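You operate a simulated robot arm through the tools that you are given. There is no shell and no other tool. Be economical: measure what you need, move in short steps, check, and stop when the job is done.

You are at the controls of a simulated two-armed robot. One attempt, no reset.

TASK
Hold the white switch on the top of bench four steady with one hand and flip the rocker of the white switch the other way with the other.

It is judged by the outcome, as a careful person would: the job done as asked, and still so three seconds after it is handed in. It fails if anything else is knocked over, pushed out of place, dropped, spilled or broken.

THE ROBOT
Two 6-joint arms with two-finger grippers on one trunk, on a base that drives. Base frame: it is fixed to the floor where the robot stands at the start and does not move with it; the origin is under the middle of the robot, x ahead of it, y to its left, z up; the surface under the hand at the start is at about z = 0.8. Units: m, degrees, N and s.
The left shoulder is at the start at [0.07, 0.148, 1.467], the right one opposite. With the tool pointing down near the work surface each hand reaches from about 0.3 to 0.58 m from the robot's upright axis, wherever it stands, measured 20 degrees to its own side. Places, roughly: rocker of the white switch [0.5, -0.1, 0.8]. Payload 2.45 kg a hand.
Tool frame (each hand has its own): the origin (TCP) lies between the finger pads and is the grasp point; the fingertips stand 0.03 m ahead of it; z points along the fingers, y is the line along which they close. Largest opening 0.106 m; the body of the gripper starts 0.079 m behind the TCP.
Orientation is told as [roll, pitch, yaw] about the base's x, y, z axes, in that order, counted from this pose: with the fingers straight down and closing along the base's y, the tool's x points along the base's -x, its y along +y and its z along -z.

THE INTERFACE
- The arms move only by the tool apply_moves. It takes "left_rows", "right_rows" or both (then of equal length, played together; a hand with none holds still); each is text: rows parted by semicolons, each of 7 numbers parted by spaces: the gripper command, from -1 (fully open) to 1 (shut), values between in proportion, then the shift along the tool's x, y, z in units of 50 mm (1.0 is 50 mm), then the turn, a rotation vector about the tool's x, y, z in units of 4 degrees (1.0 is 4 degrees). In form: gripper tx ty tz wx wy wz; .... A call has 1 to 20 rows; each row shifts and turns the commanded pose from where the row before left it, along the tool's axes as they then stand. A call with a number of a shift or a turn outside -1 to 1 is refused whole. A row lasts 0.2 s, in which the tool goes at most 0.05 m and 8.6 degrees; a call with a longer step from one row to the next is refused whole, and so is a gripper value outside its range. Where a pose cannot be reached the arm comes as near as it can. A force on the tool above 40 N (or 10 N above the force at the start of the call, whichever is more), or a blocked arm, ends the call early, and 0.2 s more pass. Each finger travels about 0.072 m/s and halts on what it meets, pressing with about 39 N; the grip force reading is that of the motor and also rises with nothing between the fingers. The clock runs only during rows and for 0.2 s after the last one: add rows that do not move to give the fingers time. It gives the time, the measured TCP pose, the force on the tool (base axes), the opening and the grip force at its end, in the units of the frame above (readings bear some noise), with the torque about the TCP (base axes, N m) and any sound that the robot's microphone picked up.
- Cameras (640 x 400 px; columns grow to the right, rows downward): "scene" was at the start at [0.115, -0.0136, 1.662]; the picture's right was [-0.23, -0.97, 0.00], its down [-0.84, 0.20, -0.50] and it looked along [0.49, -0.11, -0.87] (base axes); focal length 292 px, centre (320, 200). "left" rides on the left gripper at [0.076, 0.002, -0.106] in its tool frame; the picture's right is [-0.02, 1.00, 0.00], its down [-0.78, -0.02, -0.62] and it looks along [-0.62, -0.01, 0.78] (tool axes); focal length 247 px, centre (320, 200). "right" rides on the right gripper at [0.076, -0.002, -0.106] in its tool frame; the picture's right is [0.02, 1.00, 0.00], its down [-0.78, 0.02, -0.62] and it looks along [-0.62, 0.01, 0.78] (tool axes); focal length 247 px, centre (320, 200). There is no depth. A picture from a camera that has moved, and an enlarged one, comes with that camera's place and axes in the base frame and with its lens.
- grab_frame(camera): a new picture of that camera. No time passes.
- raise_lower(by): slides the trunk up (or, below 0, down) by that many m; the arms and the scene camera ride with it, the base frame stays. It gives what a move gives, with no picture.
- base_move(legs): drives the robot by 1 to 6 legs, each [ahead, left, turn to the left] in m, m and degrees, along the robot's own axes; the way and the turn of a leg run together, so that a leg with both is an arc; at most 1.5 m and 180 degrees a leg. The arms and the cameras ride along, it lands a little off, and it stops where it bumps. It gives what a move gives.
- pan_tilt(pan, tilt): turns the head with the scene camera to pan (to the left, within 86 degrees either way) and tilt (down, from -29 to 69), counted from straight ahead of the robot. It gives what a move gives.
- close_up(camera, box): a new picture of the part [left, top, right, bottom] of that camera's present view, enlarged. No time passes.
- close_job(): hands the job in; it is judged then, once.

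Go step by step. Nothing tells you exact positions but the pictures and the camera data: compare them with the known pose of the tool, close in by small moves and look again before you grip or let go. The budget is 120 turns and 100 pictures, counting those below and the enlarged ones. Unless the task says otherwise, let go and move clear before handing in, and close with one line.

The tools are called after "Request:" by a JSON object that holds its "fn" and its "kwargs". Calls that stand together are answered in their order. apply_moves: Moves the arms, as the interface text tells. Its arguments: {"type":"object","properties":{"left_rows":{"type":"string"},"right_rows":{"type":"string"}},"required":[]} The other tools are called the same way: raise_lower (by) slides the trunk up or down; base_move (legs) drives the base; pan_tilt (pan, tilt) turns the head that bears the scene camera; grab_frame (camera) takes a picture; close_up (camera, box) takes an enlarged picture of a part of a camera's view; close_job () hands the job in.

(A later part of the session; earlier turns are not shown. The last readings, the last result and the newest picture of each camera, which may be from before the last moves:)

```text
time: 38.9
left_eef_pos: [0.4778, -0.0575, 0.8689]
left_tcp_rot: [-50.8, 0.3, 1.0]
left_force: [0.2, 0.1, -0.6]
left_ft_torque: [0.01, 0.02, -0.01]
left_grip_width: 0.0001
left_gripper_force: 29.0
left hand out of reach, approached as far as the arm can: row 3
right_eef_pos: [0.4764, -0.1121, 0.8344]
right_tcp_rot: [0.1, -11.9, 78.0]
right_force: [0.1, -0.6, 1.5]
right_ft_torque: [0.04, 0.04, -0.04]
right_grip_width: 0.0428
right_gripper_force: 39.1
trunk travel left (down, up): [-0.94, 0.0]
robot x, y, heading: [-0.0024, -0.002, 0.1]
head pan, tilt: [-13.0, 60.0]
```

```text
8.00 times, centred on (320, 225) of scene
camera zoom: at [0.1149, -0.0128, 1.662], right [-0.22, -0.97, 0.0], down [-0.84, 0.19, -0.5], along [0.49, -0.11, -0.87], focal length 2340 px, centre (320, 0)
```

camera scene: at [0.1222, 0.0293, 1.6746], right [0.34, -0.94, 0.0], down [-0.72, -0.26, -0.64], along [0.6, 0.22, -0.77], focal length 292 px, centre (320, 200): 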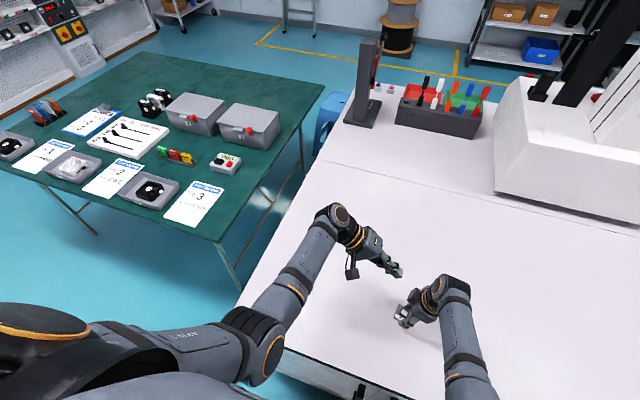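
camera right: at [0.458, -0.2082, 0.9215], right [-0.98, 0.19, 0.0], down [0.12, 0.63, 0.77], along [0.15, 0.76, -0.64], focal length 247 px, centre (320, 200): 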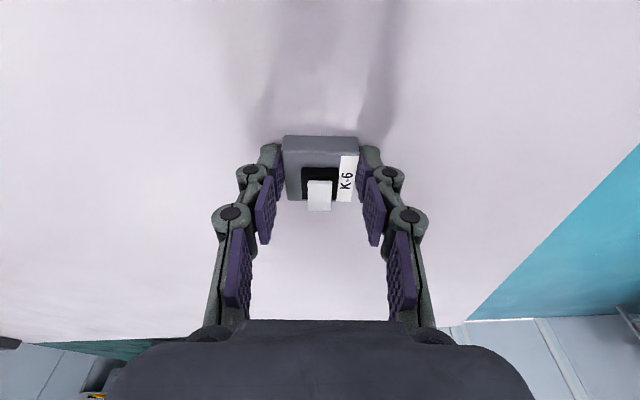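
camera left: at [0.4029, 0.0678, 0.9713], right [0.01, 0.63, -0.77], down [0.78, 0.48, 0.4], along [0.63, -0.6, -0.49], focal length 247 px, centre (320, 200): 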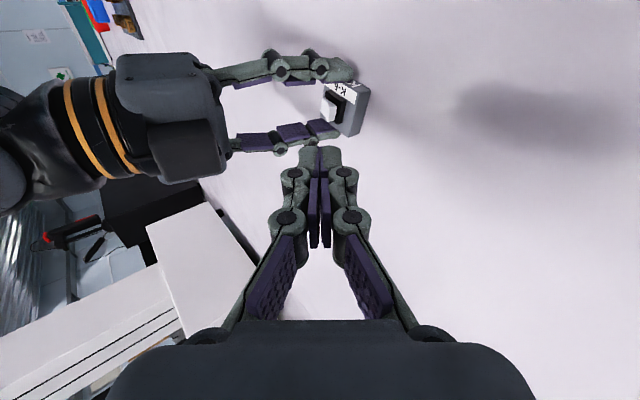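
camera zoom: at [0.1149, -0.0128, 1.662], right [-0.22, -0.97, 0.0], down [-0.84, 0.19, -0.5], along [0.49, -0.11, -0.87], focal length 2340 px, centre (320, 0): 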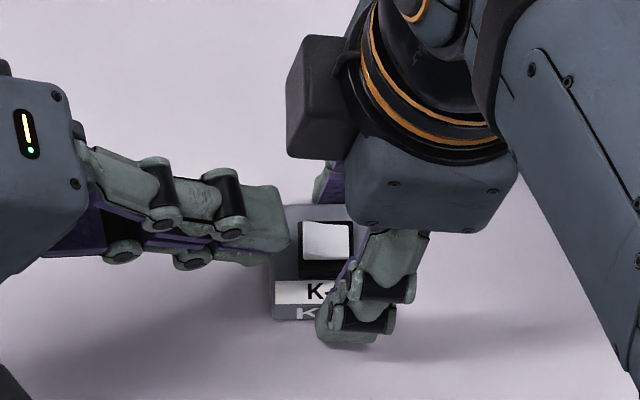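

The left hand hit its reach limit just short of the rocker. I back off slightly and tilt a bit more (≈ -63°) which gives more inward reach, then approach again.

Request:
{"fn": "apply_moves", "kwargs": {"left_rows": "1 0 0 -0.4 0 0 0;1 0 0 0 1 0 0;1 0 0 0 1 0 0;1 0 0 0 1 0 0;1 -0.016 0.143 0.25 0 0 0;1 -0.016 0.143 0.25 0 0 0;1 0 0 0 0 0 0"}}

Request:
{"fn": "close_up", "kwargs": {"camera": "left", "box": [220, 60, 420, 185]}}

Request:
{"fn": "close_up", "kwargs": {"camera": "right", "box": [220, 110, 420, 235]}}

Request:
{"fn": "close_up", "kwargs": {"camera": "scene", "box": [280, 200, 360, 250]}}

```text
time: 40.5
left_eef_pos: [0.4626, -0.0395, 0.8876]
left_tcp_rot: [-62.8, 0.3, 1.0]
left_force: [0.3, 0.4, 0.5]
left_ft_torque: [0.01, -0.02, 0.01]
left_grip_width: 0.0001
left_gripper_force: 28.9
left hand out of reach, approached as far as the arm can: row 3, 4, 5, 6
right_eef_pos: [0.4769, -0.1133, 0.8344]
right_tcp_rot: [0.0, -12.0, 78.0]
right_force: [-0.5, -0.3, 1.3]
right_ft_torque: [0.03, -0.05, 0.04]
right_grip_width: 0.0428
right_gripper_force: 39.0
trunk travel left (down, up): [-0.94, 0.0]
robot x, y, heading: [-0.0002, 0.0003, 0.2]
head pan, tilt: [-13.0, 60.0]
```

```text
3.20 times, centred on (320, 122) of left
camera zoom: at [0.3845, 0.0554, 0.9339], right [0.01, 0.46, -0.89], down [0.78, 0.56, 0.3], along [0.63, -0.69, -0.35], focal length 790 px, centre (320, 448)
```

zoom: 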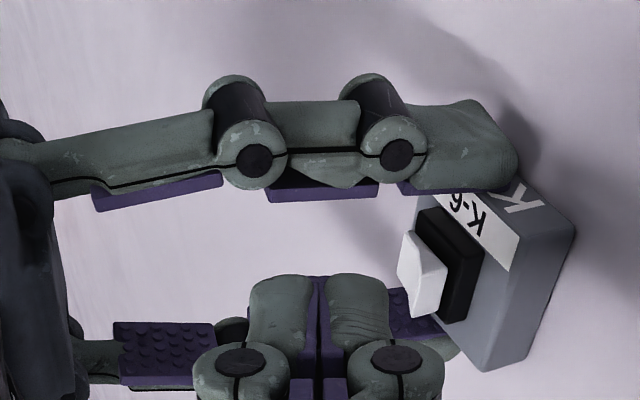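

```text
3.20 times, centred on (320, 172) of right
camera zoom: at [0.4579, -0.2084, 0.9213], right [-0.98, 0.19, 0.0], down [0.12, 0.63, 0.77], along [0.15, 0.76, -0.64], focal length 790 px, centre (320, 288)
```

zoom: 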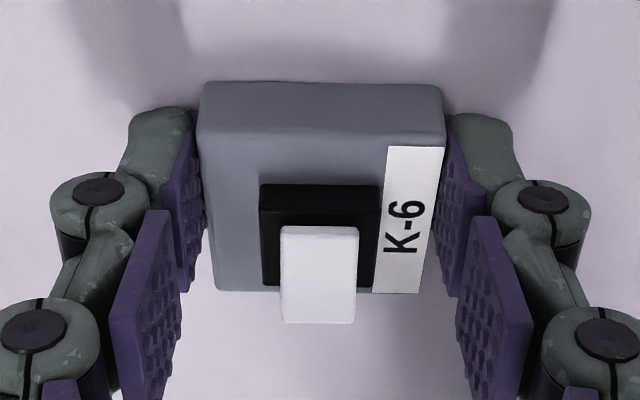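

```text
8.00 times, centred on (320, 225) of scene
camera zoom: at [0.1149, -0.0129, 1.662], right [-0.22, -0.97, 0.0], down [-0.84, 0.19, -0.5], along [0.49, -0.11, -0.87], focal length 2340 px, centre (320, 0)
```

zoom: 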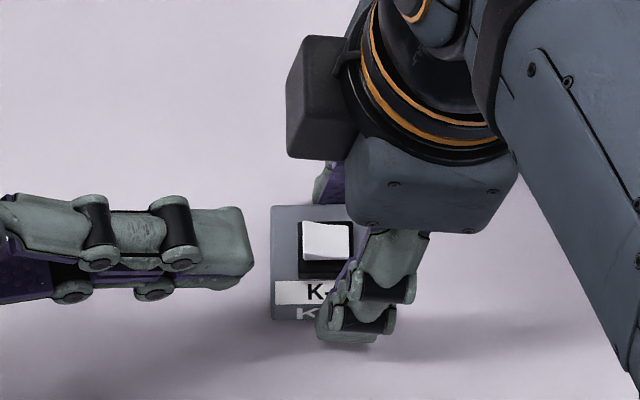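

The low tilted wrist is at maximum reach length; lowering the trunk ~60 mm would fix this. I retract the left hand, release and lift the right hand straight up, then lower the trunk and regrip.

Request:
{"fn": "apply_moves", "kwargs": {"left_rows": "1 0 -0.6 -0.4 -1 0 0;1 0 -0.6 -0.4 -1 0 0;1 0 -0.6 -0.4 -1 0 0;1 0 0 0 0 0 0"}}

Request:
{"fn": "apply_moves", "kwargs": {"right_rows": "-1 0 0 0 0 0 0;-1 0 0 0 0 0 0;-1 0 0 0 0 0 0;-1 -0.156 0 -0.734 0 0 0;-1 -0.156 0 -0.734 0 0 0;-1 0 0 0 0 0 0"}}

Request:
{"fn": "grab_frame", "kwargs": {"camera": "right"}}

Request:
{"fn": "grab_frame", "kwargs": {"camera": "scene"}}

```text
time: 41.5
left_eef_pos: [0.4648, -0.028, 0.9939]
left_tcp_rot: [-50.2, 0.2, 1.0]
left_force: [-0.5, 0.2, 0.5]
left_ft_torque: [-0.03, 0.0, -0.01]
left_grip_width: 0.0
left_gripper_force: 28.5
right_eef_pos: [0.4763, -0.112, 0.8339]
right_tcp_rot: [0.0, -11.9, 78.1]
right_force: [-1.0, 0.1, 1.8]
right_ft_torque: [0.06, 0.04, 0.0]
right_grip_width: 0.0426
right_gripper_force: 39.0
trunk travel left (down, up): [-0.94, 0.0]
robot x, y, heading: [-0.0014, 0.001, 0.2]
head pan, tilt: [-13.0, 60.0]
```

```text
time: 42.9
left_eef_pos: [0.4633, -0.0293, 0.9919]
left_tcp_rot: [-50.2, 0.4, 1.1]
left_force: [0.8, 0.8, -0.9]
left_ft_torque: [0.02, 0.0, -0.05]
left_grip_width: 0.0
left_gripper_force: 29.0
right_eef_pos: [0.4785, -0.1126, 0.9084]
right_tcp_rot: [0.1, -11.9, 78.0]
right_force: [-0.1, 0.7, 0.6]
right_ft_torque: [0.01, 0.06, -0.01]
right_grip_width: 0.1059
right_gripper_force: 0.0
trunk travel left (down, up): [-0.94, 0.0]
robot x, y, heading: [-0.0009, 0.0016, 0.2]
head pan, tilt: [-13.0, 60.0]
```

```text
64 pictures are left
camera right: at [0.4595, -0.2083, 0.9958], right [-0.98, 0.19, 0.0], down [0.12, 0.63, 0.77], along [0.15, 0.76, -0.64], focal length 247 px, centre (320, 200)
```

right: 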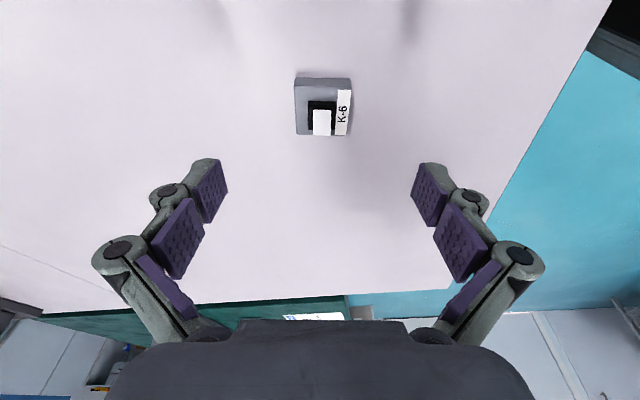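

```text
63 pictures are left
camera scene: at [0.116, -0.0134, 1.6619], right [-0.22, -0.97, 0.0], down [-0.84, 0.19, -0.5], along [0.49, -0.11, -0.87], focal length 292 px, centre (320, 200)
```

scene: 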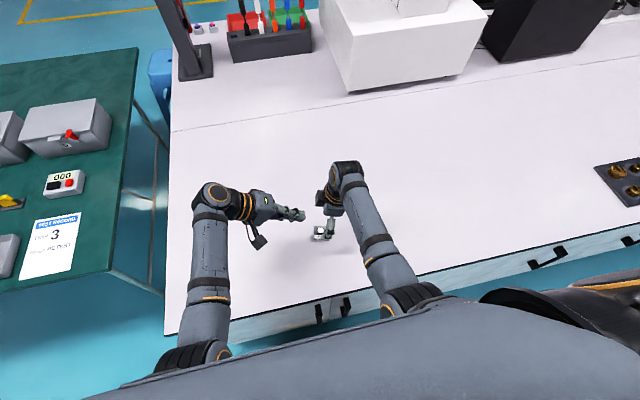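

The box stayed put. Now I lower the trunk by 60 mm.

Request:
{"fn": "raise_lower", "kwargs": {"by": -0.06}}

Request:
{"fn": "grab_frame", "kwargs": {"camera": "right"}}

```text
time: 43.9
left_eef_pos: [0.4632, -0.0277, 0.9324]
left_tcp_rot: [-50.1, 0.4, 1.2]
left_force: [-0.3, 0.8, -0.1]
left_ft_torque: [0.0, 0.01, -0.03]
left_grip_width: 0.0
left_gripper_force: 28.6
right_eef_pos: [0.4779, -0.113, 0.8496]
right_tcp_rot: [-0.1, -12.0, 78.1]
right_force: [0.7, 0.2, 0.8]
right_ft_torque: [0.01, 0.01, 0.0]
right_grip_width: 0.106
right_gripper_force: 0.0
trunk travel left (down, up): [-0.88, 0.06]
robot x, y, heading: [0.0017, 0.0012, 0.2]
head pan, tilt: [-13.0, 60.0]
```

```text
62 pictures are left
camera right: at [0.459, -0.2081, 0.936], right [-0.98, 0.19, 0.0], down [0.12, 0.63, 0.77], along [0.15, 0.76, -0.64], focal length 247 px, centre (320, 200)
```

right: 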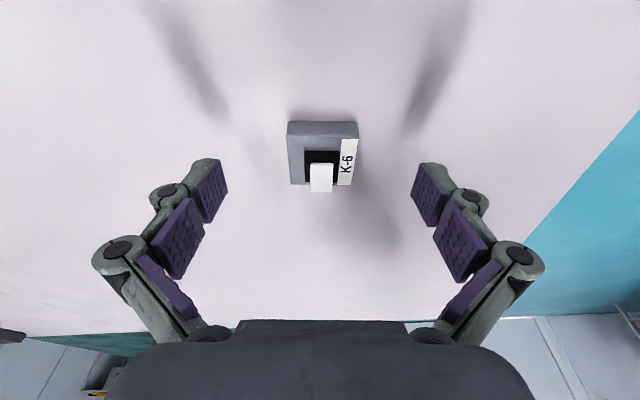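

I test the left hand's reach up to ~20 mm from the rocker before regripping.

Request:
{"fn": "apply_moves", "kwargs": {"left_rows": "1 -0.109 0.186 0.451 0 0 0;1 -0.109 0.186 0.451 0 0 0;1 -0.109 0.186 0.451 0 0 0;1 0 0 0 0 0 0"}}

Request:
{"fn": "close_up", "kwargs": {"camera": "right", "box": [220, 90, 420, 215]}}

Request:
{"fn": "close_up", "kwargs": {"camera": "left", "box": [220, 60, 420, 185]}}

```text
time: 44.9
left_eef_pos: [0.4786, -0.0486, 0.8584]
left_tcp_rot: [-48.9, 0.7, 1.7]
left_force: [0.9, -0.2, 0.5]
left_ft_torque: [0.02, 0.02, 0.0]
left_grip_width: 0.0001
left_gripper_force: 28.4
right_eef_pos: [0.4773, -0.1125, 0.85]
right_tcp_rot: [0.0, -11.9, 78.0]
right_force: [-0.3, 0.4, 0.0]
right_ft_torque: [0.01, -0.01, -0.02]
right_grip_width: 0.1059
right_gripper_force: 0.1
trunk travel left (down, up): [-0.88, 0.06]
robot x, y, heading: [0.0001, 0.0011, 0.1]
head pan, tilt: [-13.0, 60.0]
```

```text
3.20 times, centred on (320, 152) of right
camera zoom: at [0.4591, -0.2083, 0.9359], right [-0.98, 0.19, 0.0], down [0.12, 0.63, 0.77], along [0.15, 0.76, -0.64], focal length 790 px, centre (320, 352)
```

zoom: 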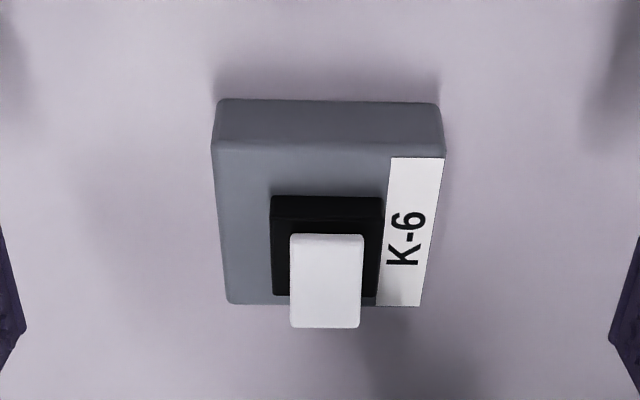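

```text
3.20 times, centred on (320, 122) of left
camera zoom: at [0.4003, 0.0319, 0.9279], right [-0.01, 0.66, -0.75], down [0.78, 0.48, 0.41], along [0.63, -0.58, -0.51], focal length 790 px, centre (320, 448)
```

zoom: 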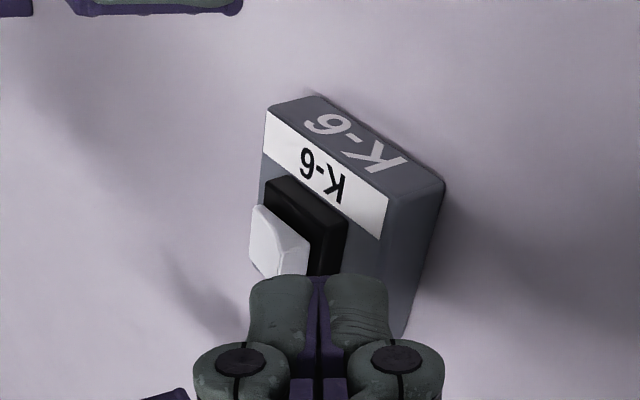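

The left shoulder is again at its inward limit, so a small base shift to the right (~45 mm) will balance the two arms. I lift both hands clear first, then drive.

Request:
{"fn": "apply_moves", "kwargs": {"left_rows": "1 0 -0.3 -0.6 0.5 0 0;1 0 -0.6 -0.5 0 0 0;1 0 -0.3 -0.3 0 0 0;1 0 0 0 0 0 0", "right_rows": "-1 -0.1 0 -0.6 0 0 0;-1 -0.1 0 -0.6 0 0 0;-1 0 0 0 0 0 0;-1 0 0 0 0 0 0"}}

Request:
{"fn": "base_move", "kwargs": {"legs": [[0, -0.045, 0]]}}

Request:
{"fn": "grab_frame", "kwargs": {"camera": "right"}}

Request:
{"fn": "grab_frame", "kwargs": {"camera": "scene"}}

```text
time: 45.9
left_eef_pos: [0.4883, -0.0292, 0.9559]
left_tcp_rot: [-50.5, -0.4, 1.6]
left_force: [0.1, 0.4, -0.1]
left_ft_torque: [0.0, 0.01, 0.03]
left_grip_width: 0.0003
left_gripper_force: 28.3
right_eef_pos: [0.4776, -0.1149, 0.9105]
right_tcp_rot: [0.1, -11.9, 78.1]
right_force: [-0.3, 0.5, 0.2]
right_ft_torque: [0.0, 0.02, 0.02]
right_grip_width: 0.106
right_gripper_force: 0.1
trunk travel left (down, up): [-0.88, 0.06]
robot x, y, heading: [-0.0021, 0.003, 0.2]
head pan, tilt: [-13.0, 60.0]
```

```text
time: 46.8
left_eef_pos: [0.484, -0.0678, 0.9531]
left_tcp_rot: [-50.8, 0.0, 1.5]
left_force: [-0.7, 1.0, -1.1]
left_ft_torque: [-0.05, -0.01, 0.03]
left_grip_width: 0.0
left_gripper_force: 28.2
right_eef_pos: [0.4763, -0.1528, 0.9114]
right_tcp_rot: [0.1, -11.7, 78.1]
right_force: [-0.2, 1.2, 0.0]
right_ft_torque: [-0.04, 0.02, 0.0]
right_grip_width: 0.1058
right_gripper_force: 0.0
trunk travel left (down, up): [-0.88, 0.06]
robot x, y, heading: [0.0011, -0.046, 0.1]
head pan, tilt: [-13.0, 60.0]
```

```text
59 pictures are left
camera right: at [0.4585, -0.2484, 0.9982], right [-0.98, 0.19, 0.0], down [0.12, 0.63, 0.77], along [0.15, 0.75, -0.64], focal length 247 px, centre (320, 200)
```

right: 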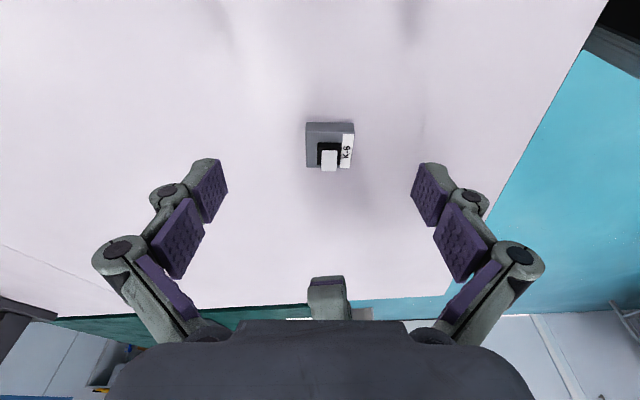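

```text
58 pictures are left
camera scene: at [0.1151, -0.0486, 1.6021], right [-0.22, -0.97, 0.01], down [-0.84, 0.19, -0.5], along [0.49, -0.12, -0.87], focal length 292 px, centre (320, 200)
```

scene: 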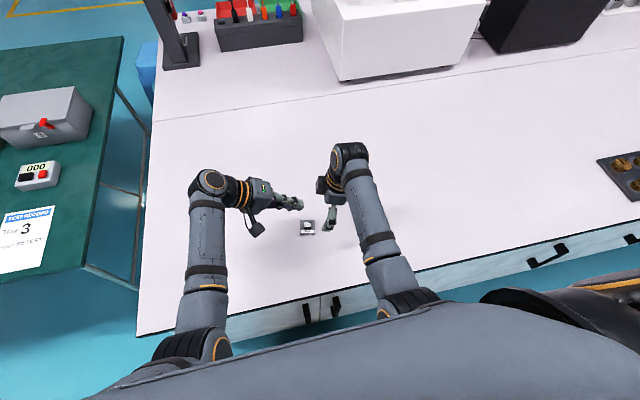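

Now the left hand again to ~20 mm from the rocker, while the right hand tilts a little more (to ~18°) in place.

Request:
{"fn": "apply_moves", "kwargs": {"left_rows": "1 0.03 0.47 0.326 0 0 0;1 0.03 0.47 0.326 0 0 0;1 0.03 0.47 0.326 0 0 0;1 0 0 0 0 0 0", "right_rows": "-1 0 0 0 0 -0.75 0;-1 0 0 0 0 -0.75 0;-1 0 0 0 0 0 0;-1 0 0 0 0 0 0"}}

Request:
{"fn": "close_up", "kwargs": {"camera": "right", "box": [250, 90, 410, 190]}}

Request:
{"fn": "close_up", "kwargs": {"camera": "left", "box": [220, 60, 420, 185]}}

```text
time: 47.8
left_eef_pos: [0.4791, -0.0653, 0.8678]
left_tcp_rot: [-50.5, 0.1, 1.5]
left_force: [-0.5, -0.1, 0.2]
left_ft_torque: [0.02, 0.0, 0.02]
left_grip_width: 0.0001
left_gripper_force: 28.9
right_eef_pos: [0.4759, -0.1579, 0.909]
right_tcp_rot: [0.0, -17.9, 78.2]
right_force: [-0.1, -0.4, -0.3]
right_ft_torque: [-0.04, 0.01, 0.03]
right_grip_width: 0.1061
right_gripper_force: 0.2
trunk travel left (down, up): [-0.88, 0.06]
robot x, y, heading: [0.0019, -0.0404, 0.2]
head pan, tilt: [-13.0, 60.0]
```

```text
4.00 times, centred on (330, 140) of right
camera zoom: at [0.4564, -0.2615, 0.9866], right [-0.98, 0.19, -0.01], down [0.1, 0.54, 0.83], along [0.16, 0.82, -0.55], focal length 988 px, centre (280, 440)
```

zoom: 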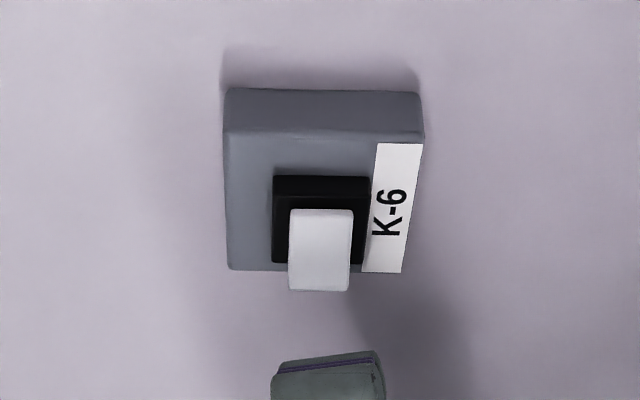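

```text
3.20 times, centred on (320, 122) of left
camera zoom: at [0.4006, 0.0167, 0.934], right [0.01, 0.64, -0.77], down [0.77, 0.49, 0.41], along [0.64, -0.6, -0.49], focal length 790 px, centre (320, 448)
```

zoom: 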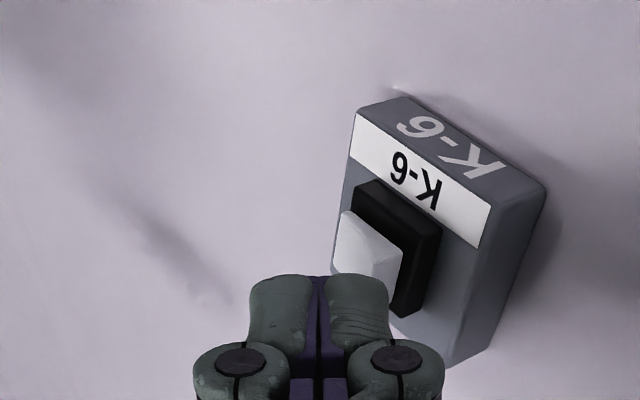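

The left hand now reaches comfortably. I bring the right hand back down astride the box, stopping slightly high to check.

Request:
{"fn": "apply_moves", "kwargs": {"right_rows": "-1 -0.1 0.06 0.48 0 0 0;-1 -0.1 0.06 0.48 0 0 0;-1 -0.1 0.06 0.48 0 0 0;-1 0 0 0 0 0 0"}}

Request:
{"fn": "grab_frame", "kwargs": {"camera": "right"}}

```text
time: 48.8
left_eef_pos: [0.4803, -0.0657, 0.8683]
left_tcp_rot: [-50.6, -0.1, 1.4]
left_force: [-0.1, 0.5, -0.8]
left_ft_torque: [0.0, 0.0, 0.0]
left_grip_width: 0.0
left_gripper_force: 28.4
right_eef_pos: [0.4759, -0.1194, 0.8459]
right_tcp_rot: [0.1, -17.9, 78.2]
right_force: [0.1, 0.3, -0.9]
right_ft_torque: [-0.02, 0.0, -0.01]
right_grip_width: 0.106
right_gripper_force: 0.2
trunk travel left (down, up): [-0.88, 0.06]
robot x, y, heading: [-0.0002, -0.0478, -0.1]
head pan, tilt: [-13.0, 60.0]
```

```text
55 pictures are left
camera right: at [0.456, -0.2238, 0.9229], right [-0.98, 0.19, -0.01], down [0.1, 0.54, 0.83], along [0.16, 0.82, -0.55], focal length 247 px, centre (320, 200)
```

right: 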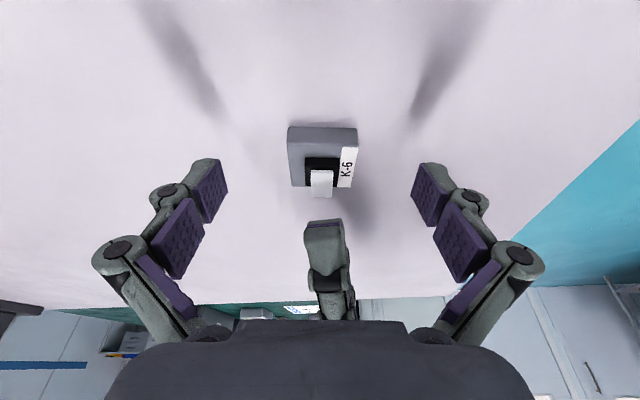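

Nearly centred; a 1.8 mm sideways correction and 12 mm down, then close.

Request:
{"fn": "apply_moves", "kwargs": {"right_rows": "-1 0 0.036 0.12 0 0 0;-1 0 0 0.125 0 0 0;-1 0 0 0 0 0 0;0 0 0 0 0 0 0;0 0 0 0 0 0 0;0 0 0 0 0 0 0;0.15 0 0 0 0 0 0;0.25 0 0 0 0 0 0;0.35 0 0 0 0 0 0;0.35 0 0 0 0 0 0"}}

Request:
{"fn": "close_up", "kwargs": {"camera": "right", "box": [200, 100, 440, 250]}}

Request:
{"fn": "close_up", "kwargs": {"camera": "left", "box": [220, 60, 420, 185]}}

Request:
{"fn": "close_up", "kwargs": {"camera": "scene", "box": [270, 195, 350, 245]}}

```text
time: 51.0
left_eef_pos: [0.4793, -0.0667, 0.8684]
left_tcp_rot: [-50.5, 0.0, 1.6]
left_force: [-0.5, -0.1, -0.5]
left_ft_torque: [0.01, -0.01, -0.04]
left_grip_width: 0.0
left_gripper_force: 28.5
right_eef_pos: [0.4741, -0.1158, 0.835]
right_tcp_rot: [0.1, -18.0, 78.1]
right_force: [0.4, 0.0, 1.9]
right_ft_torque: [0.05, 0.02, 0.01]
right_grip_width: 0.0427
right_gripper_force: 38.6
trunk travel left (down, up): [-0.88, 0.06]
robot x, y, heading: [-0.0007, -0.0438, -0.0]
head pan, tilt: [-13.0, 60.0]
```

```text
2.67 times, centred on (320, 175) of right
camera zoom: at [0.4547, -0.22, 0.9115], right [-0.98, 0.19, -0.01], down [0.1, 0.54, 0.83], along [0.16, 0.82, -0.55], focal length 659 px, centre (320, 267)
```

zoom: 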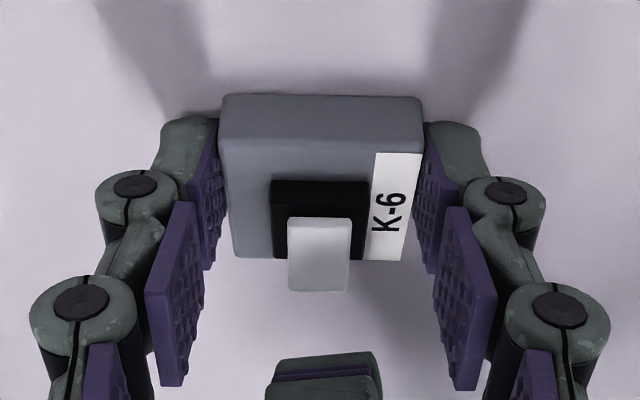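

```text
3.20 times, centred on (320, 122) of left
camera zoom: at [0.4006, 0.0165, 0.9342], right [0.01, 0.64, -0.77], down [0.77, 0.49, 0.41], along [0.64, -0.6, -0.49], focal length 790 px, centre (320, 448)
```

zoom: 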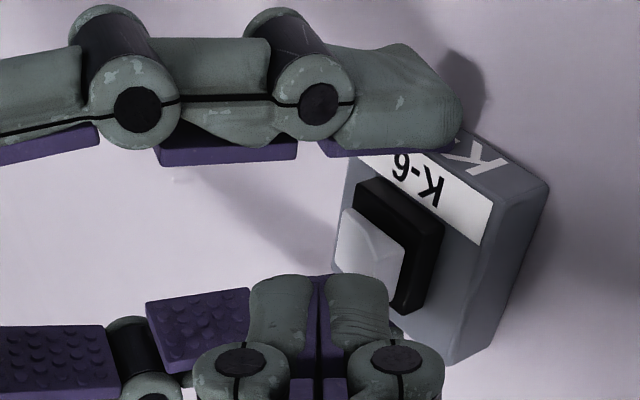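

```text
8.00 times, centred on (310, 220) of scene
camera zoom: at [0.115, -0.057, 1.602], right [-0.22, -0.97, 0.0], down [-0.84, 0.19, -0.5], along [0.49, -0.11, -0.87], focal length 2340 px, centre (400, 40)
```

zoom: 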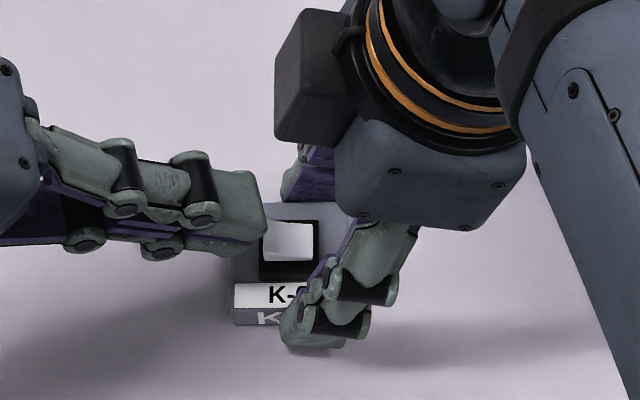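

Grip is firm. I shift the left fingertip horizontally to sit just above the rocker's raised end.

Request:
{"fn": "apply_moves", "kwargs": {"left_rows": "1 0 -0.132 0.163 0 0 0;1 0 0 0 0 0 0"}}

Request:
{"fn": "close_up", "kwargs": {"camera": "right", "box": [240, 130, 400, 230]}}

Request:
{"fn": "close_up", "kwargs": {"camera": "left", "box": [270, 100, 370, 162]}}

```text
time: 51.6
left_eef_pos: [0.4804, -0.0745, 0.8684]
left_tcp_rot: [-50.5, -0.1, 1.5]
left_force: [0.0, -0.7, 0.0]
left_ft_torque: [0.0, 0.0, 0.0]
left_grip_width: 0.0
left_gripper_force: 28.9
right_eef_pos: [0.4759, -0.1159, 0.8348]
right_tcp_rot: [0.0, -17.9, 78.1]
right_force: [-0.4, -0.7, 1.8]
right_ft_torque: [0.01, 0.04, 0.0]
right_grip_width: 0.0431
right_gripper_force: 39.3
trunk travel left (down, up): [-0.88, 0.06]
robot x, y, heading: [0.0014, -0.0436, 0.4]
head pan, tilt: [-13.0, 60.0]
```

```text
4.00 times, centred on (320, 180) of right
camera zoom: at [0.4547, -0.22, 0.9116], right [-0.98, 0.19, -0.01], down [0.1, 0.54, 0.83], along [0.16, 0.82, -0.55], focal length 988 px, centre (320, 280)
```

zoom: 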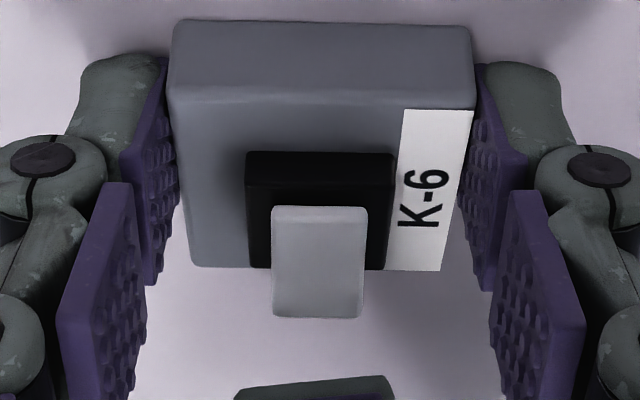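

```text
6.40 times, centred on (320, 131) of left
camera zoom: at [0.4011, 0.006, 0.934], right [0.01, 0.64, -0.77], down [0.77, 0.49, 0.41], along [0.64, -0.6, -0.49], focal length 1581 px, centre (320, 642)
```

zoom: 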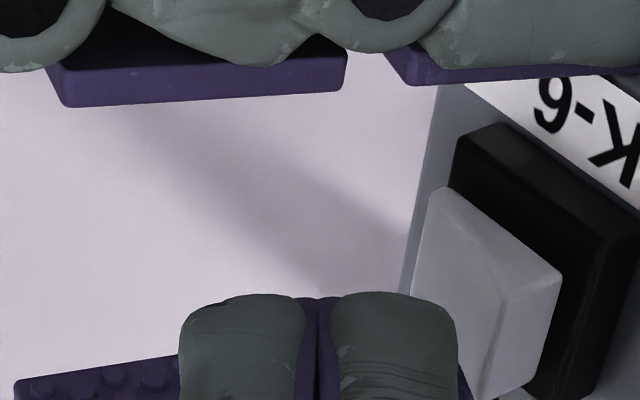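

From the views the raised rocker end is at about [0.480, -0.0915, 0.832], and the fingertip corner is ~10 mm above it. I shift 6 mm further inward and go down 8 mm.

Request:
{"fn": "apply_moves", "kwargs": {"left_rows": "1 0 -0.076 0.094 0 0 0;1 0 0.062 0.05 0 0 0;1 0 0.062 0.05 0 0 0;1 0 0 0 0 0 0"}}

Request:
{"fn": "close_up", "kwargs": {"camera": "right", "box": [240, 130, 400, 230]}}

Request:
{"fn": "close_up", "kwargs": {"camera": "left", "box": [270, 100, 370, 162]}}

```text
time: 52.6
left_eef_pos: [0.4801, -0.0823, 0.861]
left_tcp_rot: [-50.5, -0.1, 1.5]
left_force: [0.4, -0.6, -0.9]
left_ft_torque: [-0.02, -0.02, -0.02]
left_grip_width: 0.0
left_gripper_force: 28.3
right_eef_pos: [0.4757, -0.1158, 0.8347]
right_tcp_rot: [0.0, -17.9, 78.2]
right_force: [0.7, -0.5, 2.6]
right_ft_torque: [-0.04, -0.02, -0.02]
right_grip_width: 0.0427
right_gripper_force: 38.9
trunk travel left (down, up): [-0.88, 0.06]
robot x, y, heading: [0.0004, -0.0444, -0.1]
head pan, tilt: [-13.0, 60.0]
```

```text
4.00 times, centred on (320, 180) of right
camera zoom: at [0.4547, -0.2201, 0.9115], right [-0.98, 0.19, -0.01], down [0.1, 0.54, 0.83], along [0.16, 0.82, -0.55], focal length 988 px, centre (320, 280)
```

zoom: 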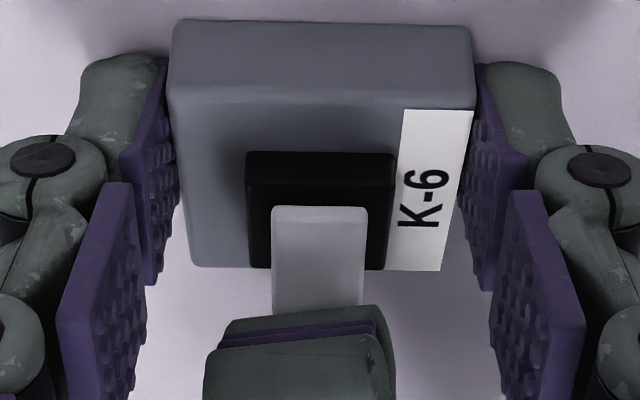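

```text
6.40 times, centred on (320, 131) of left
camera zoom: at [0.401, -0.0005, 0.9259], right [0.01, 0.64, -0.77], down [0.77, 0.49, 0.41], along [0.64, -0.6, -0.49], focal length 1581 px, centre (320, 642)
```

zoom: 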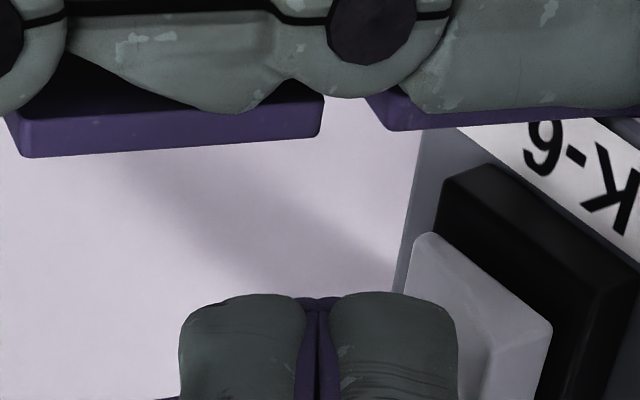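

The finger is centred over the raised end with slight gap. I press straight down about 10 mm in small steps.

Request:
{"fn": "apply_moves", "kwargs": {"left_rows": "1 0 0.047 0.038 0 0 0;1 0 0.047 0.038 0 0 0;1 0 0.047 0.038 0 0 0;1 0 0 0 0 0 0"}}

Request:
{"fn": "close_up", "kwargs": {"camera": "right", "box": [240, 130, 400, 230]}}

Request:
{"fn": "close_up", "kwargs": {"camera": "left", "box": [270, 100, 370, 162]}}

```text
time: 53.6
left_eef_pos: [0.4811, -0.0839, 0.8529]
left_tcp_rot: [-50.6, -0.2, 1.5]
left_force: [-7.9, 3.0, 30.0]
left_ft_torque: [-0.3, 0.25, -0.11]
left_grip_width: 0.0003
left_gripper_force: 28.6
right_eef_pos: [0.4745, -0.117, 0.835]
right_tcp_rot: [-0.1, -17.9, 78.0]
right_force: [12.3, -1.6, -17.2]
right_ft_torque: [-0.26, -0.1, -0.27]
right_grip_width: 0.0428
right_gripper_force: 38.7
trunk travel left (down, up): [-0.88, 0.06]
robot x, y, heading: [0.0011, -0.0425, 0.3]
head pan, tilt: [-13.0, 60.0]
```

```text
4.00 times, centred on (320, 180) of right
camera zoom: at [0.4542, -0.2204, 0.9117], right [-0.98, 0.19, -0.01], down [0.1, 0.55, 0.83], along [0.16, 0.82, -0.55], focal length 988 px, centre (320, 280)
```

zoom: 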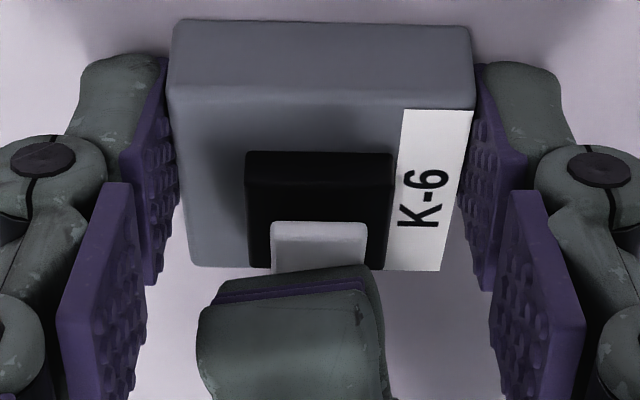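

```text
6.40 times, centred on (320, 131) of left
camera zoom: at [0.4017, -0.0012, 0.9183], right [0.01, 0.63, -0.77], down [0.77, 0.49, 0.41], along [0.64, -0.6, -0.48], focal length 1581 px, centre (320, 642)
```

zoom: 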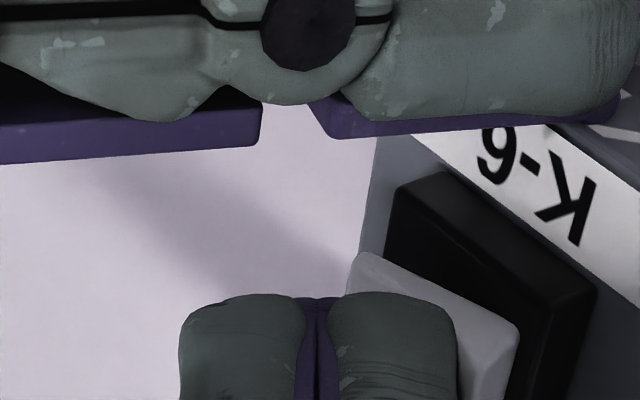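

Force rose to 30 N and the rocker's near end seems to have risen. I lift the left finger and look.

Request:
{"fn": "apply_moves", "kwargs": {"left_rows": "1 0 -0.15 -0.12 0 0 0;1 0 -0.15 -0.12 0 0 0;1 0 0 -0.5 0 0 0;1 0 0 -0.5 0 0 0;1 0 0 0 0 0 0"}}

Request:
{"fn": "close_up", "kwargs": {"camera": "right", "box": [240, 130, 400, 230]}}

Request:
{"fn": "close_up", "kwargs": {"camera": "left", "box": [270, 70, 400, 160]}}

```text
time: 54.8
left_eef_pos: [0.478, -0.043, 0.9016]
left_tcp_rot: [-50.6, 0.1, 1.5]
left_force: [-0.1, 0.2, -0.1]
left_ft_torque: [-0.01, 0.03, -0.01]
left_grip_width: 0.0
left_gripper_force: 28.6
right_eef_pos: [0.4756, -0.1161, 0.8347]
right_tcp_rot: [-0.1, -18.0, 78.1]
right_force: [-0.4, 0.3, 1.9]
right_ft_torque: [0.05, 0.0, 0.01]
right_grip_width: 0.043
right_gripper_force: 38.6
trunk travel left (down, up): [-0.88, 0.06]
robot x, y, heading: [-0.0002, -0.0438, -0.0]
head pan, tilt: [-13.0, 60.0]
```

```text
4.00 times, centred on (320, 180) of right
camera zoom: at [0.4547, -0.2201, 0.9115], right [-0.98, 0.19, -0.01], down [0.1, 0.54, 0.83], along [0.16, 0.82, -0.55], focal length 988 px, centre (320, 280)
```

zoom: 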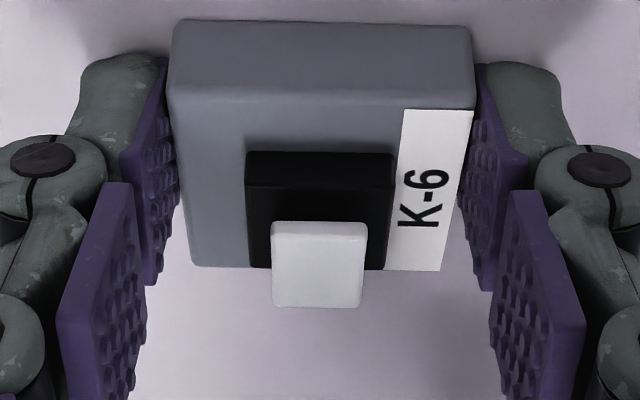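

```text
4.44 times, centred on (335, 115) of left
camera zoom: at [0.3997, 0.0382, 0.9674], right [0.01, 0.64, -0.77], down [0.77, 0.49, 0.41], along [0.64, -0.6, -0.49], focal length 1098 px, centre (253, 578)
```

zoom: 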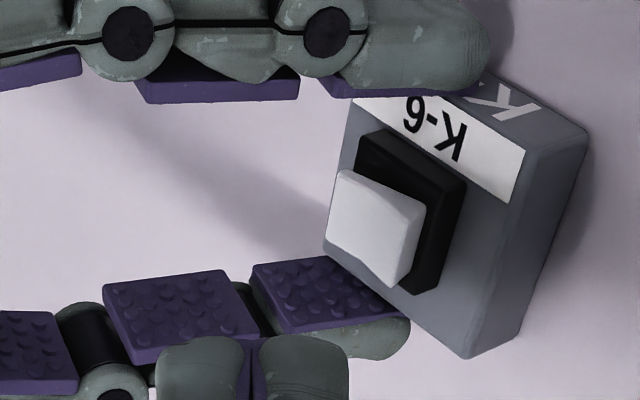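

The rocker moved: near end up, far end down. I look closer to judge whether it has fully flipped.

Request:
{"fn": "close_up", "kwargs": {"camera": "left", "box": [330, 92, 382, 142]}}

Request:
{"fn": "close_up", "kwargs": {"camera": "scene", "box": [292, 210, 332, 235]}}

```text
8.00 times, centred on (356, 117) of left
camera zoom: at [0.3997, 0.0382, 0.9674], right [0.01, 0.64, -0.77], down [0.77, 0.49, 0.41], along [0.64, -0.6, -0.49], focal length 1976 px, centre (32, 864)
```

zoom: 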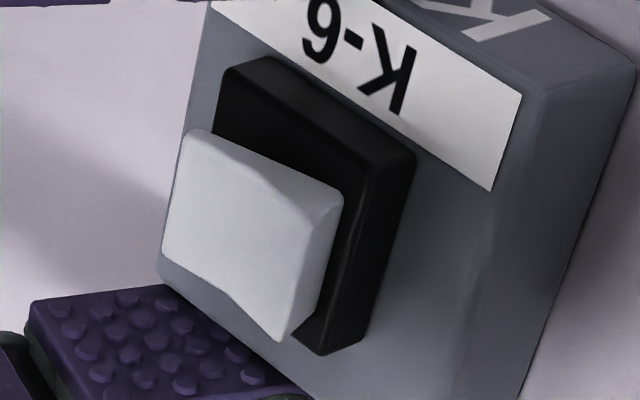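

```text
16.00 times, centred on (312, 222) of scene
camera zoom: at [0.115, -0.0573, 1.602], right [-0.22, -0.97, 0.0], down [-0.84, 0.19, -0.5], along [0.49, -0.11, -0.87], focal length 4679 px, centre (448, -160)
```

zoom: 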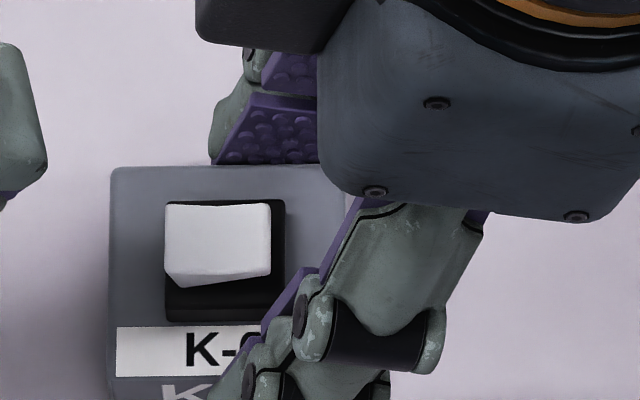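

By triangulation the rocker seems roughly level to slightly flipped, so it may not have gone all the way. I'll press again a bit further out on the +y end and deeper, with the right hand still holding.

Request:
{"fn": "apply_moves", "kwargs": {"left_rows": "1 -0.02 0.088 0.52 0 0 0;1 -0.02 0.088 0.52 0 0 0;1 0 0 0 0 0 0"}}

Request:
{"fn": "apply_moves", "kwargs": {"left_rows": "1 0 0.047 0.038 0 0 0;1 0 0.047 0.038 0 0 0;1 0 0.047 0.038 0 0 0;1 0 0.047 0.038 0 0 0;1 0 0.047 0.038 0 0 0;1 0 0.047 0.038 0 0 0;1 0 0 0 0 0 0"}}

Request:
{"fn": "close_up", "kwargs": {"camera": "right", "box": [240, 130, 400, 230]}}

Request:
{"fn": "close_up", "kwargs": {"camera": "left", "box": [270, 90, 400, 172]}}

```text
time: 55.6
left_eef_pos: [0.481, -0.0786, 0.8608]
left_tcp_rot: [-50.5, -0.2, 1.4]
left_force: [0.8, 0.3, 0.4]
left_ft_torque: [-0.01, 0.01, 0.0]
left_grip_width: 0.0
left_gripper_force: 28.6
right_eef_pos: [0.4754, -0.1157, 0.8346]
right_tcp_rot: [0.0, -18.0, 78.1]
right_force: [0.4, 0.2, 2.5]
right_ft_torque: [0.04, -0.05, 0.01]
right_grip_width: 0.0426
right_gripper_force: 38.6
trunk travel left (down, up): [-0.88, 0.06]
robot x, y, heading: [0.0009, -0.0461, -0.2]
head pan, tilt: [-13.0, 60.0]
```

```text
time: 56.8
left_eef_pos: [0.4835, -0.0788, 0.8528]
left_tcp_rot: [-51.0, -0.3, 1.4]
left_force: [-5.5, 4.9, 16.6]
left_ft_torque: [-0.13, 0.23, -0.1]
left_grip_width: 0.0
left_gripper_force: 29.0
right_eef_pos: [0.4738, -0.1171, 0.834]
right_tcp_rot: [-0.2, -17.6, 78.2]
right_force: [4.8, -2.1, -3.4]
right_ft_torque: [0.19, 0.18, -0.19]
right_grip_width: 0.0427
right_gripper_force: 39.0
trunk travel left (down, up): [-0.88, 0.06]
robot x, y, heading: [-0.0034, -0.044, -0.0]
head pan, tilt: [-13.0, 60.0]
stopped in row 5 (left hand): the force on the tool passed its limit at 44 N (the readings are from after the stop); the commanded pose is now the measured one
```

```text
4.00 times, centred on (320, 180) of right
camera zoom: at [0.4539, -0.2205, 0.912], right [-0.98, 0.19, -0.01], down [0.1, 0.55, 0.83], along [0.16, 0.81, -0.56], focal length 988 px, centre (320, 280)
```

zoom: 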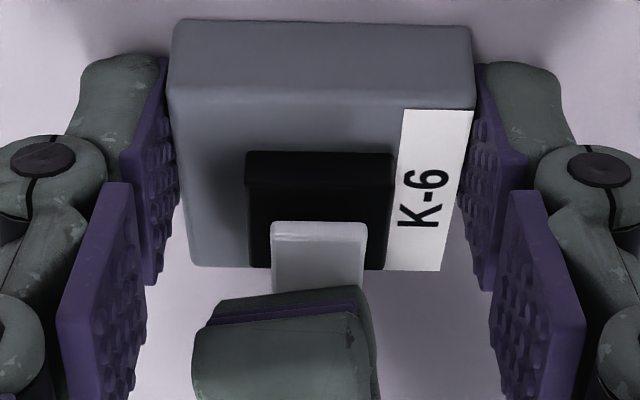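

```text
4.88 times, centred on (335, 131) of left
camera zoom: at [0.4037, 0.0035, 0.9183], right [0.01, 0.63, -0.78], down [0.77, 0.49, 0.41], along [0.64, -0.6, -0.48], focal length 1205 px, centre (247, 537)
```

zoom: 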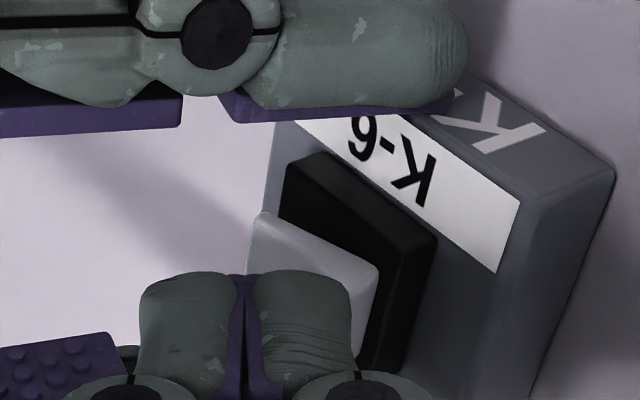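

The second press hit 44 N with the rocker not moving further, so it is against its end stop. I lift the left hand clear and inspect again from a better angle.

Request:
{"fn": "apply_moves", "kwargs": {"left_rows": "1 0 -0.2 -0.16 0 0 0;1 0 -0.2 -0.16 0 0 0;1 0 0 -0.7 -1 0 0;1 0 0 -0.7 -1 0 0;1 0 0 -0.7 -1 0 0;1 0 0 0 -1 0 0;1 0 0 0 0 0 0"}}

Request:
{"fn": "grab_frame", "kwargs": {"camera": "left"}}

```text
time: 58.4
left_eef_pos: [0.4804, -0.0028, 0.9495]
left_tcp_rot: [-35.0, -0.1, 1.4]
left_force: [0.2, -0.1, 0.6]
left_ft_torque: [-0.03, 0.02, 0.03]
left_grip_width: 0.0002
left_gripper_force: 28.6
right_eef_pos: [0.4743, -0.1166, 0.8342]
right_tcp_rot: [-0.2, -17.8, 78.0]
right_force: [-1.1, 1.1, 11.0]
right_ft_torque: [0.34, 0.0, 0.03]
right_grip_width: 0.0429
right_gripper_force: 39.1
trunk travel left (down, up): [-0.88, 0.06]
robot x, y, heading: [0.0035, -0.0434, 0.0]
head pan, tilt: [-13.0, 60.0]
```

```text
39 pictures are left
camera left: at [0.4014, 0.0582, 1.0346], right [0.0, 0.82, -0.57], down [0.77, 0.36, 0.52], along [0.63, -0.44, -0.63], focal length 247 px, centre (320, 200)
```

left: 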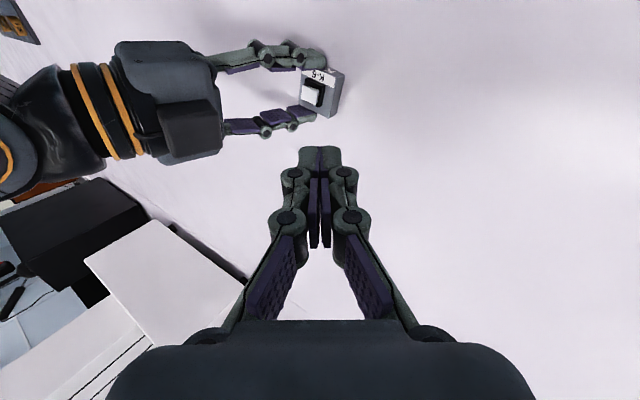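

Request:
{"fn": "close_up", "kwargs": {"camera": "left", "box": [292, 68, 340, 116]}}

Request:
{"fn": "close_up", "kwargs": {"camera": "right", "box": [295, 160, 345, 215]}}

```text
8.33 times, centred on (316, 92) of left
camera zoom: at [0.4014, 0.0582, 1.0346], right [0.0, 0.82, -0.57], down [0.77, 0.36, 0.52], along [0.63, -0.44, -0.63], focal length 2058 px, centre (353, 1100)
```

zoom: 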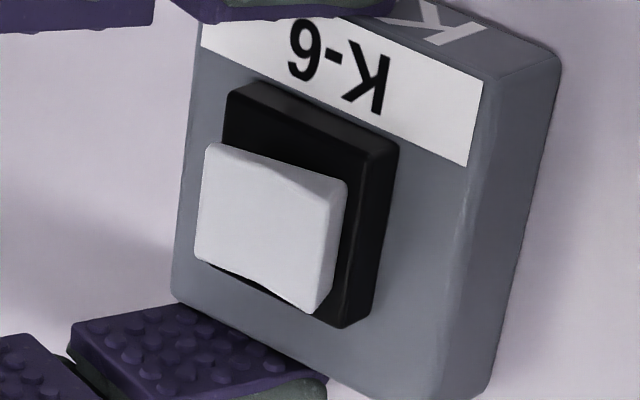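

```text
7.27 times, centred on (320, 188) of right
camera zoom: at [0.4542, -0.2206, 0.9119], right [-0.98, 0.19, -0.01], down [0.1, 0.55, 0.83], along [0.16, 0.81, -0.56], focal length 1796 px, centre (320, 291)
```

zoom: 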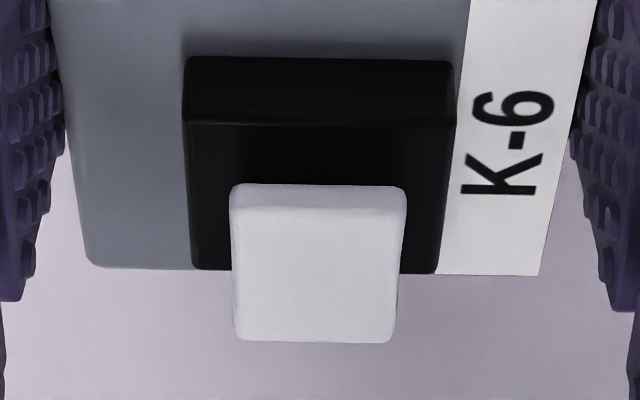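

The raised and pressed ends have swapped roles, and it stays so after the press. Now I open the right hand gently and lift both hands clear.

Request:
{"fn": "apply_moves", "kwargs": {"right_rows": "0.1 0 0 0 0 0 0;-0.5 0 0 0 0 0 0;-1 0 0 0 0 0 0;-1 0 0 0 0 0 0;-1 0 0 0 0 0 0;-1 -0.2 0 -0.5 0 0 0;-1 -0.2 0 -0.6 0 0 0;-1 0.3 0 -0.6 0 0 0;-1 0.3 0 -0.6 0 0 0;-1 0 0 0 0 0 0", "left_rows": "1 0 0 0 0 0 0;1 0 0 0 0 0 0;1 0 0 0 0 0 0;1 0 0 0 0 0 0;1 0 0 0 0 0 0;1 0 0 -0.5 0 0 0;1 0 0 -0.5 0 0 0;1 0 0 -0.5 0 0 0;1 0 0 0 0 0 0;1 0 0 0 0 0 0"}}

Request:
{"fn": "grab_frame", "kwargs": {"camera": "right"}}

Request:
{"fn": "grab_frame", "kwargs": {"camera": "scene"}}

```text
time: 60.5
left_eef_pos: [0.4804, 0.0391, 1.0094]
left_tcp_rot: [-34.9, -0.1, 1.5]
left_force: [0.0, 0.4, 0.8]
left_ft_torque: [-0.01, 0.0, 0.0]
left_grip_width: 0.0
left_gripper_force: 28.9
right_eef_pos: [0.4649, -0.1601, 0.9413]
right_tcp_rot: [0.1, -17.7, 78.0]
right_force: [0.3, 0.3, 0.2]
right_ft_torque: [-0.01, 0.05, -0.04]
right_grip_width: 0.1059
right_gripper_force: 0.1
trunk travel left (down, up): [-0.88, 0.06]
robot x, y, heading: [-0.001, -0.0414, 0.0]
head pan, tilt: [-13.0, 60.0]
```

```text
36 pictures are left
camera right: at [0.4444, -0.2642, 1.0179], right [-0.98, 0.19, -0.01], down [0.1, 0.55, 0.83], along [0.16, 0.82, -0.56], focal length 247 px, centre (320, 200)
```

right: 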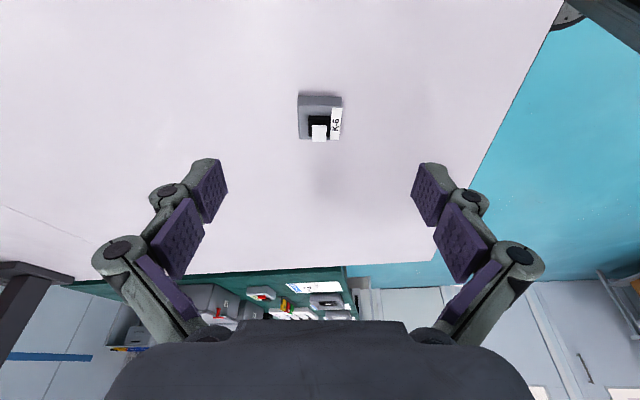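

```text
35 pictures are left
camera scene: at [0.1157, -0.0564, 1.602], right [-0.22, -0.97, 0.0], down [-0.84, 0.19, -0.5], along [0.49, -0.11, -0.87], focal length 292 px, centre (320, 200)
```

scene: 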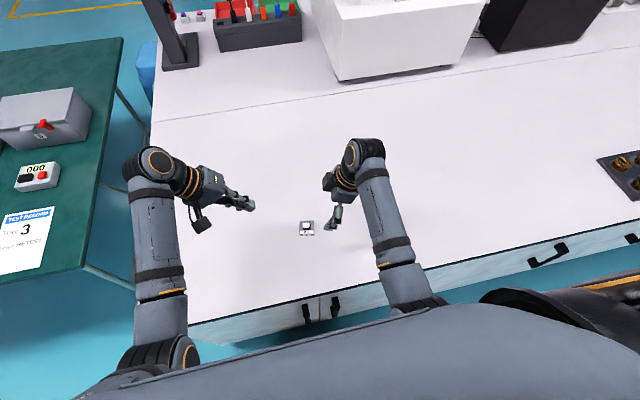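

Request:
{"fn": "close_up", "kwargs": {"camera": "scene", "box": [287, 213, 327, 238]}}

Request:
{"fn": "close_up", "kwargs": {"camera": "right", "box": [288, 85, 352, 150]}}

```text
16.00 times, centred on (307, 226) of scene
camera zoom: at [0.1157, -0.0564, 1.602], right [-0.22, -0.97, 0.0], down [-0.84, 0.19, -0.5], along [0.49, -0.11, -0.87], focal length 4679 px, centre (528, -208)
```

zoom: 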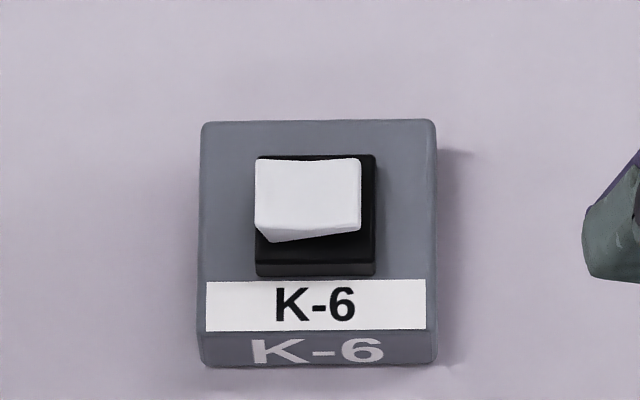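

```text
6.15 times, centred on (320, 118) of right
camera zoom: at [0.4444, -0.2642, 1.0179], right [-0.98, 0.19, -0.01], down [0.1, 0.55, 0.83], along [0.16, 0.82, -0.56], focal length 1520 px, centre (320, 708)
```

zoom: 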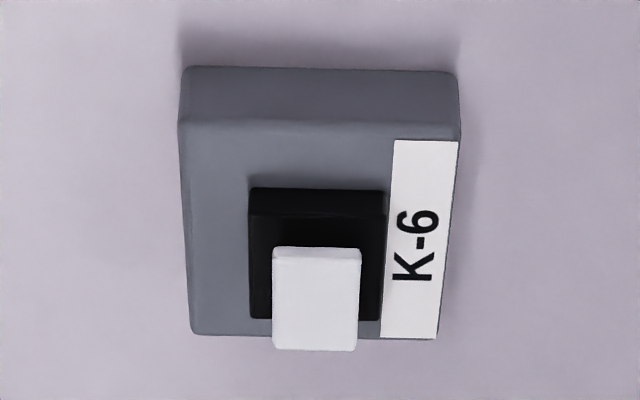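

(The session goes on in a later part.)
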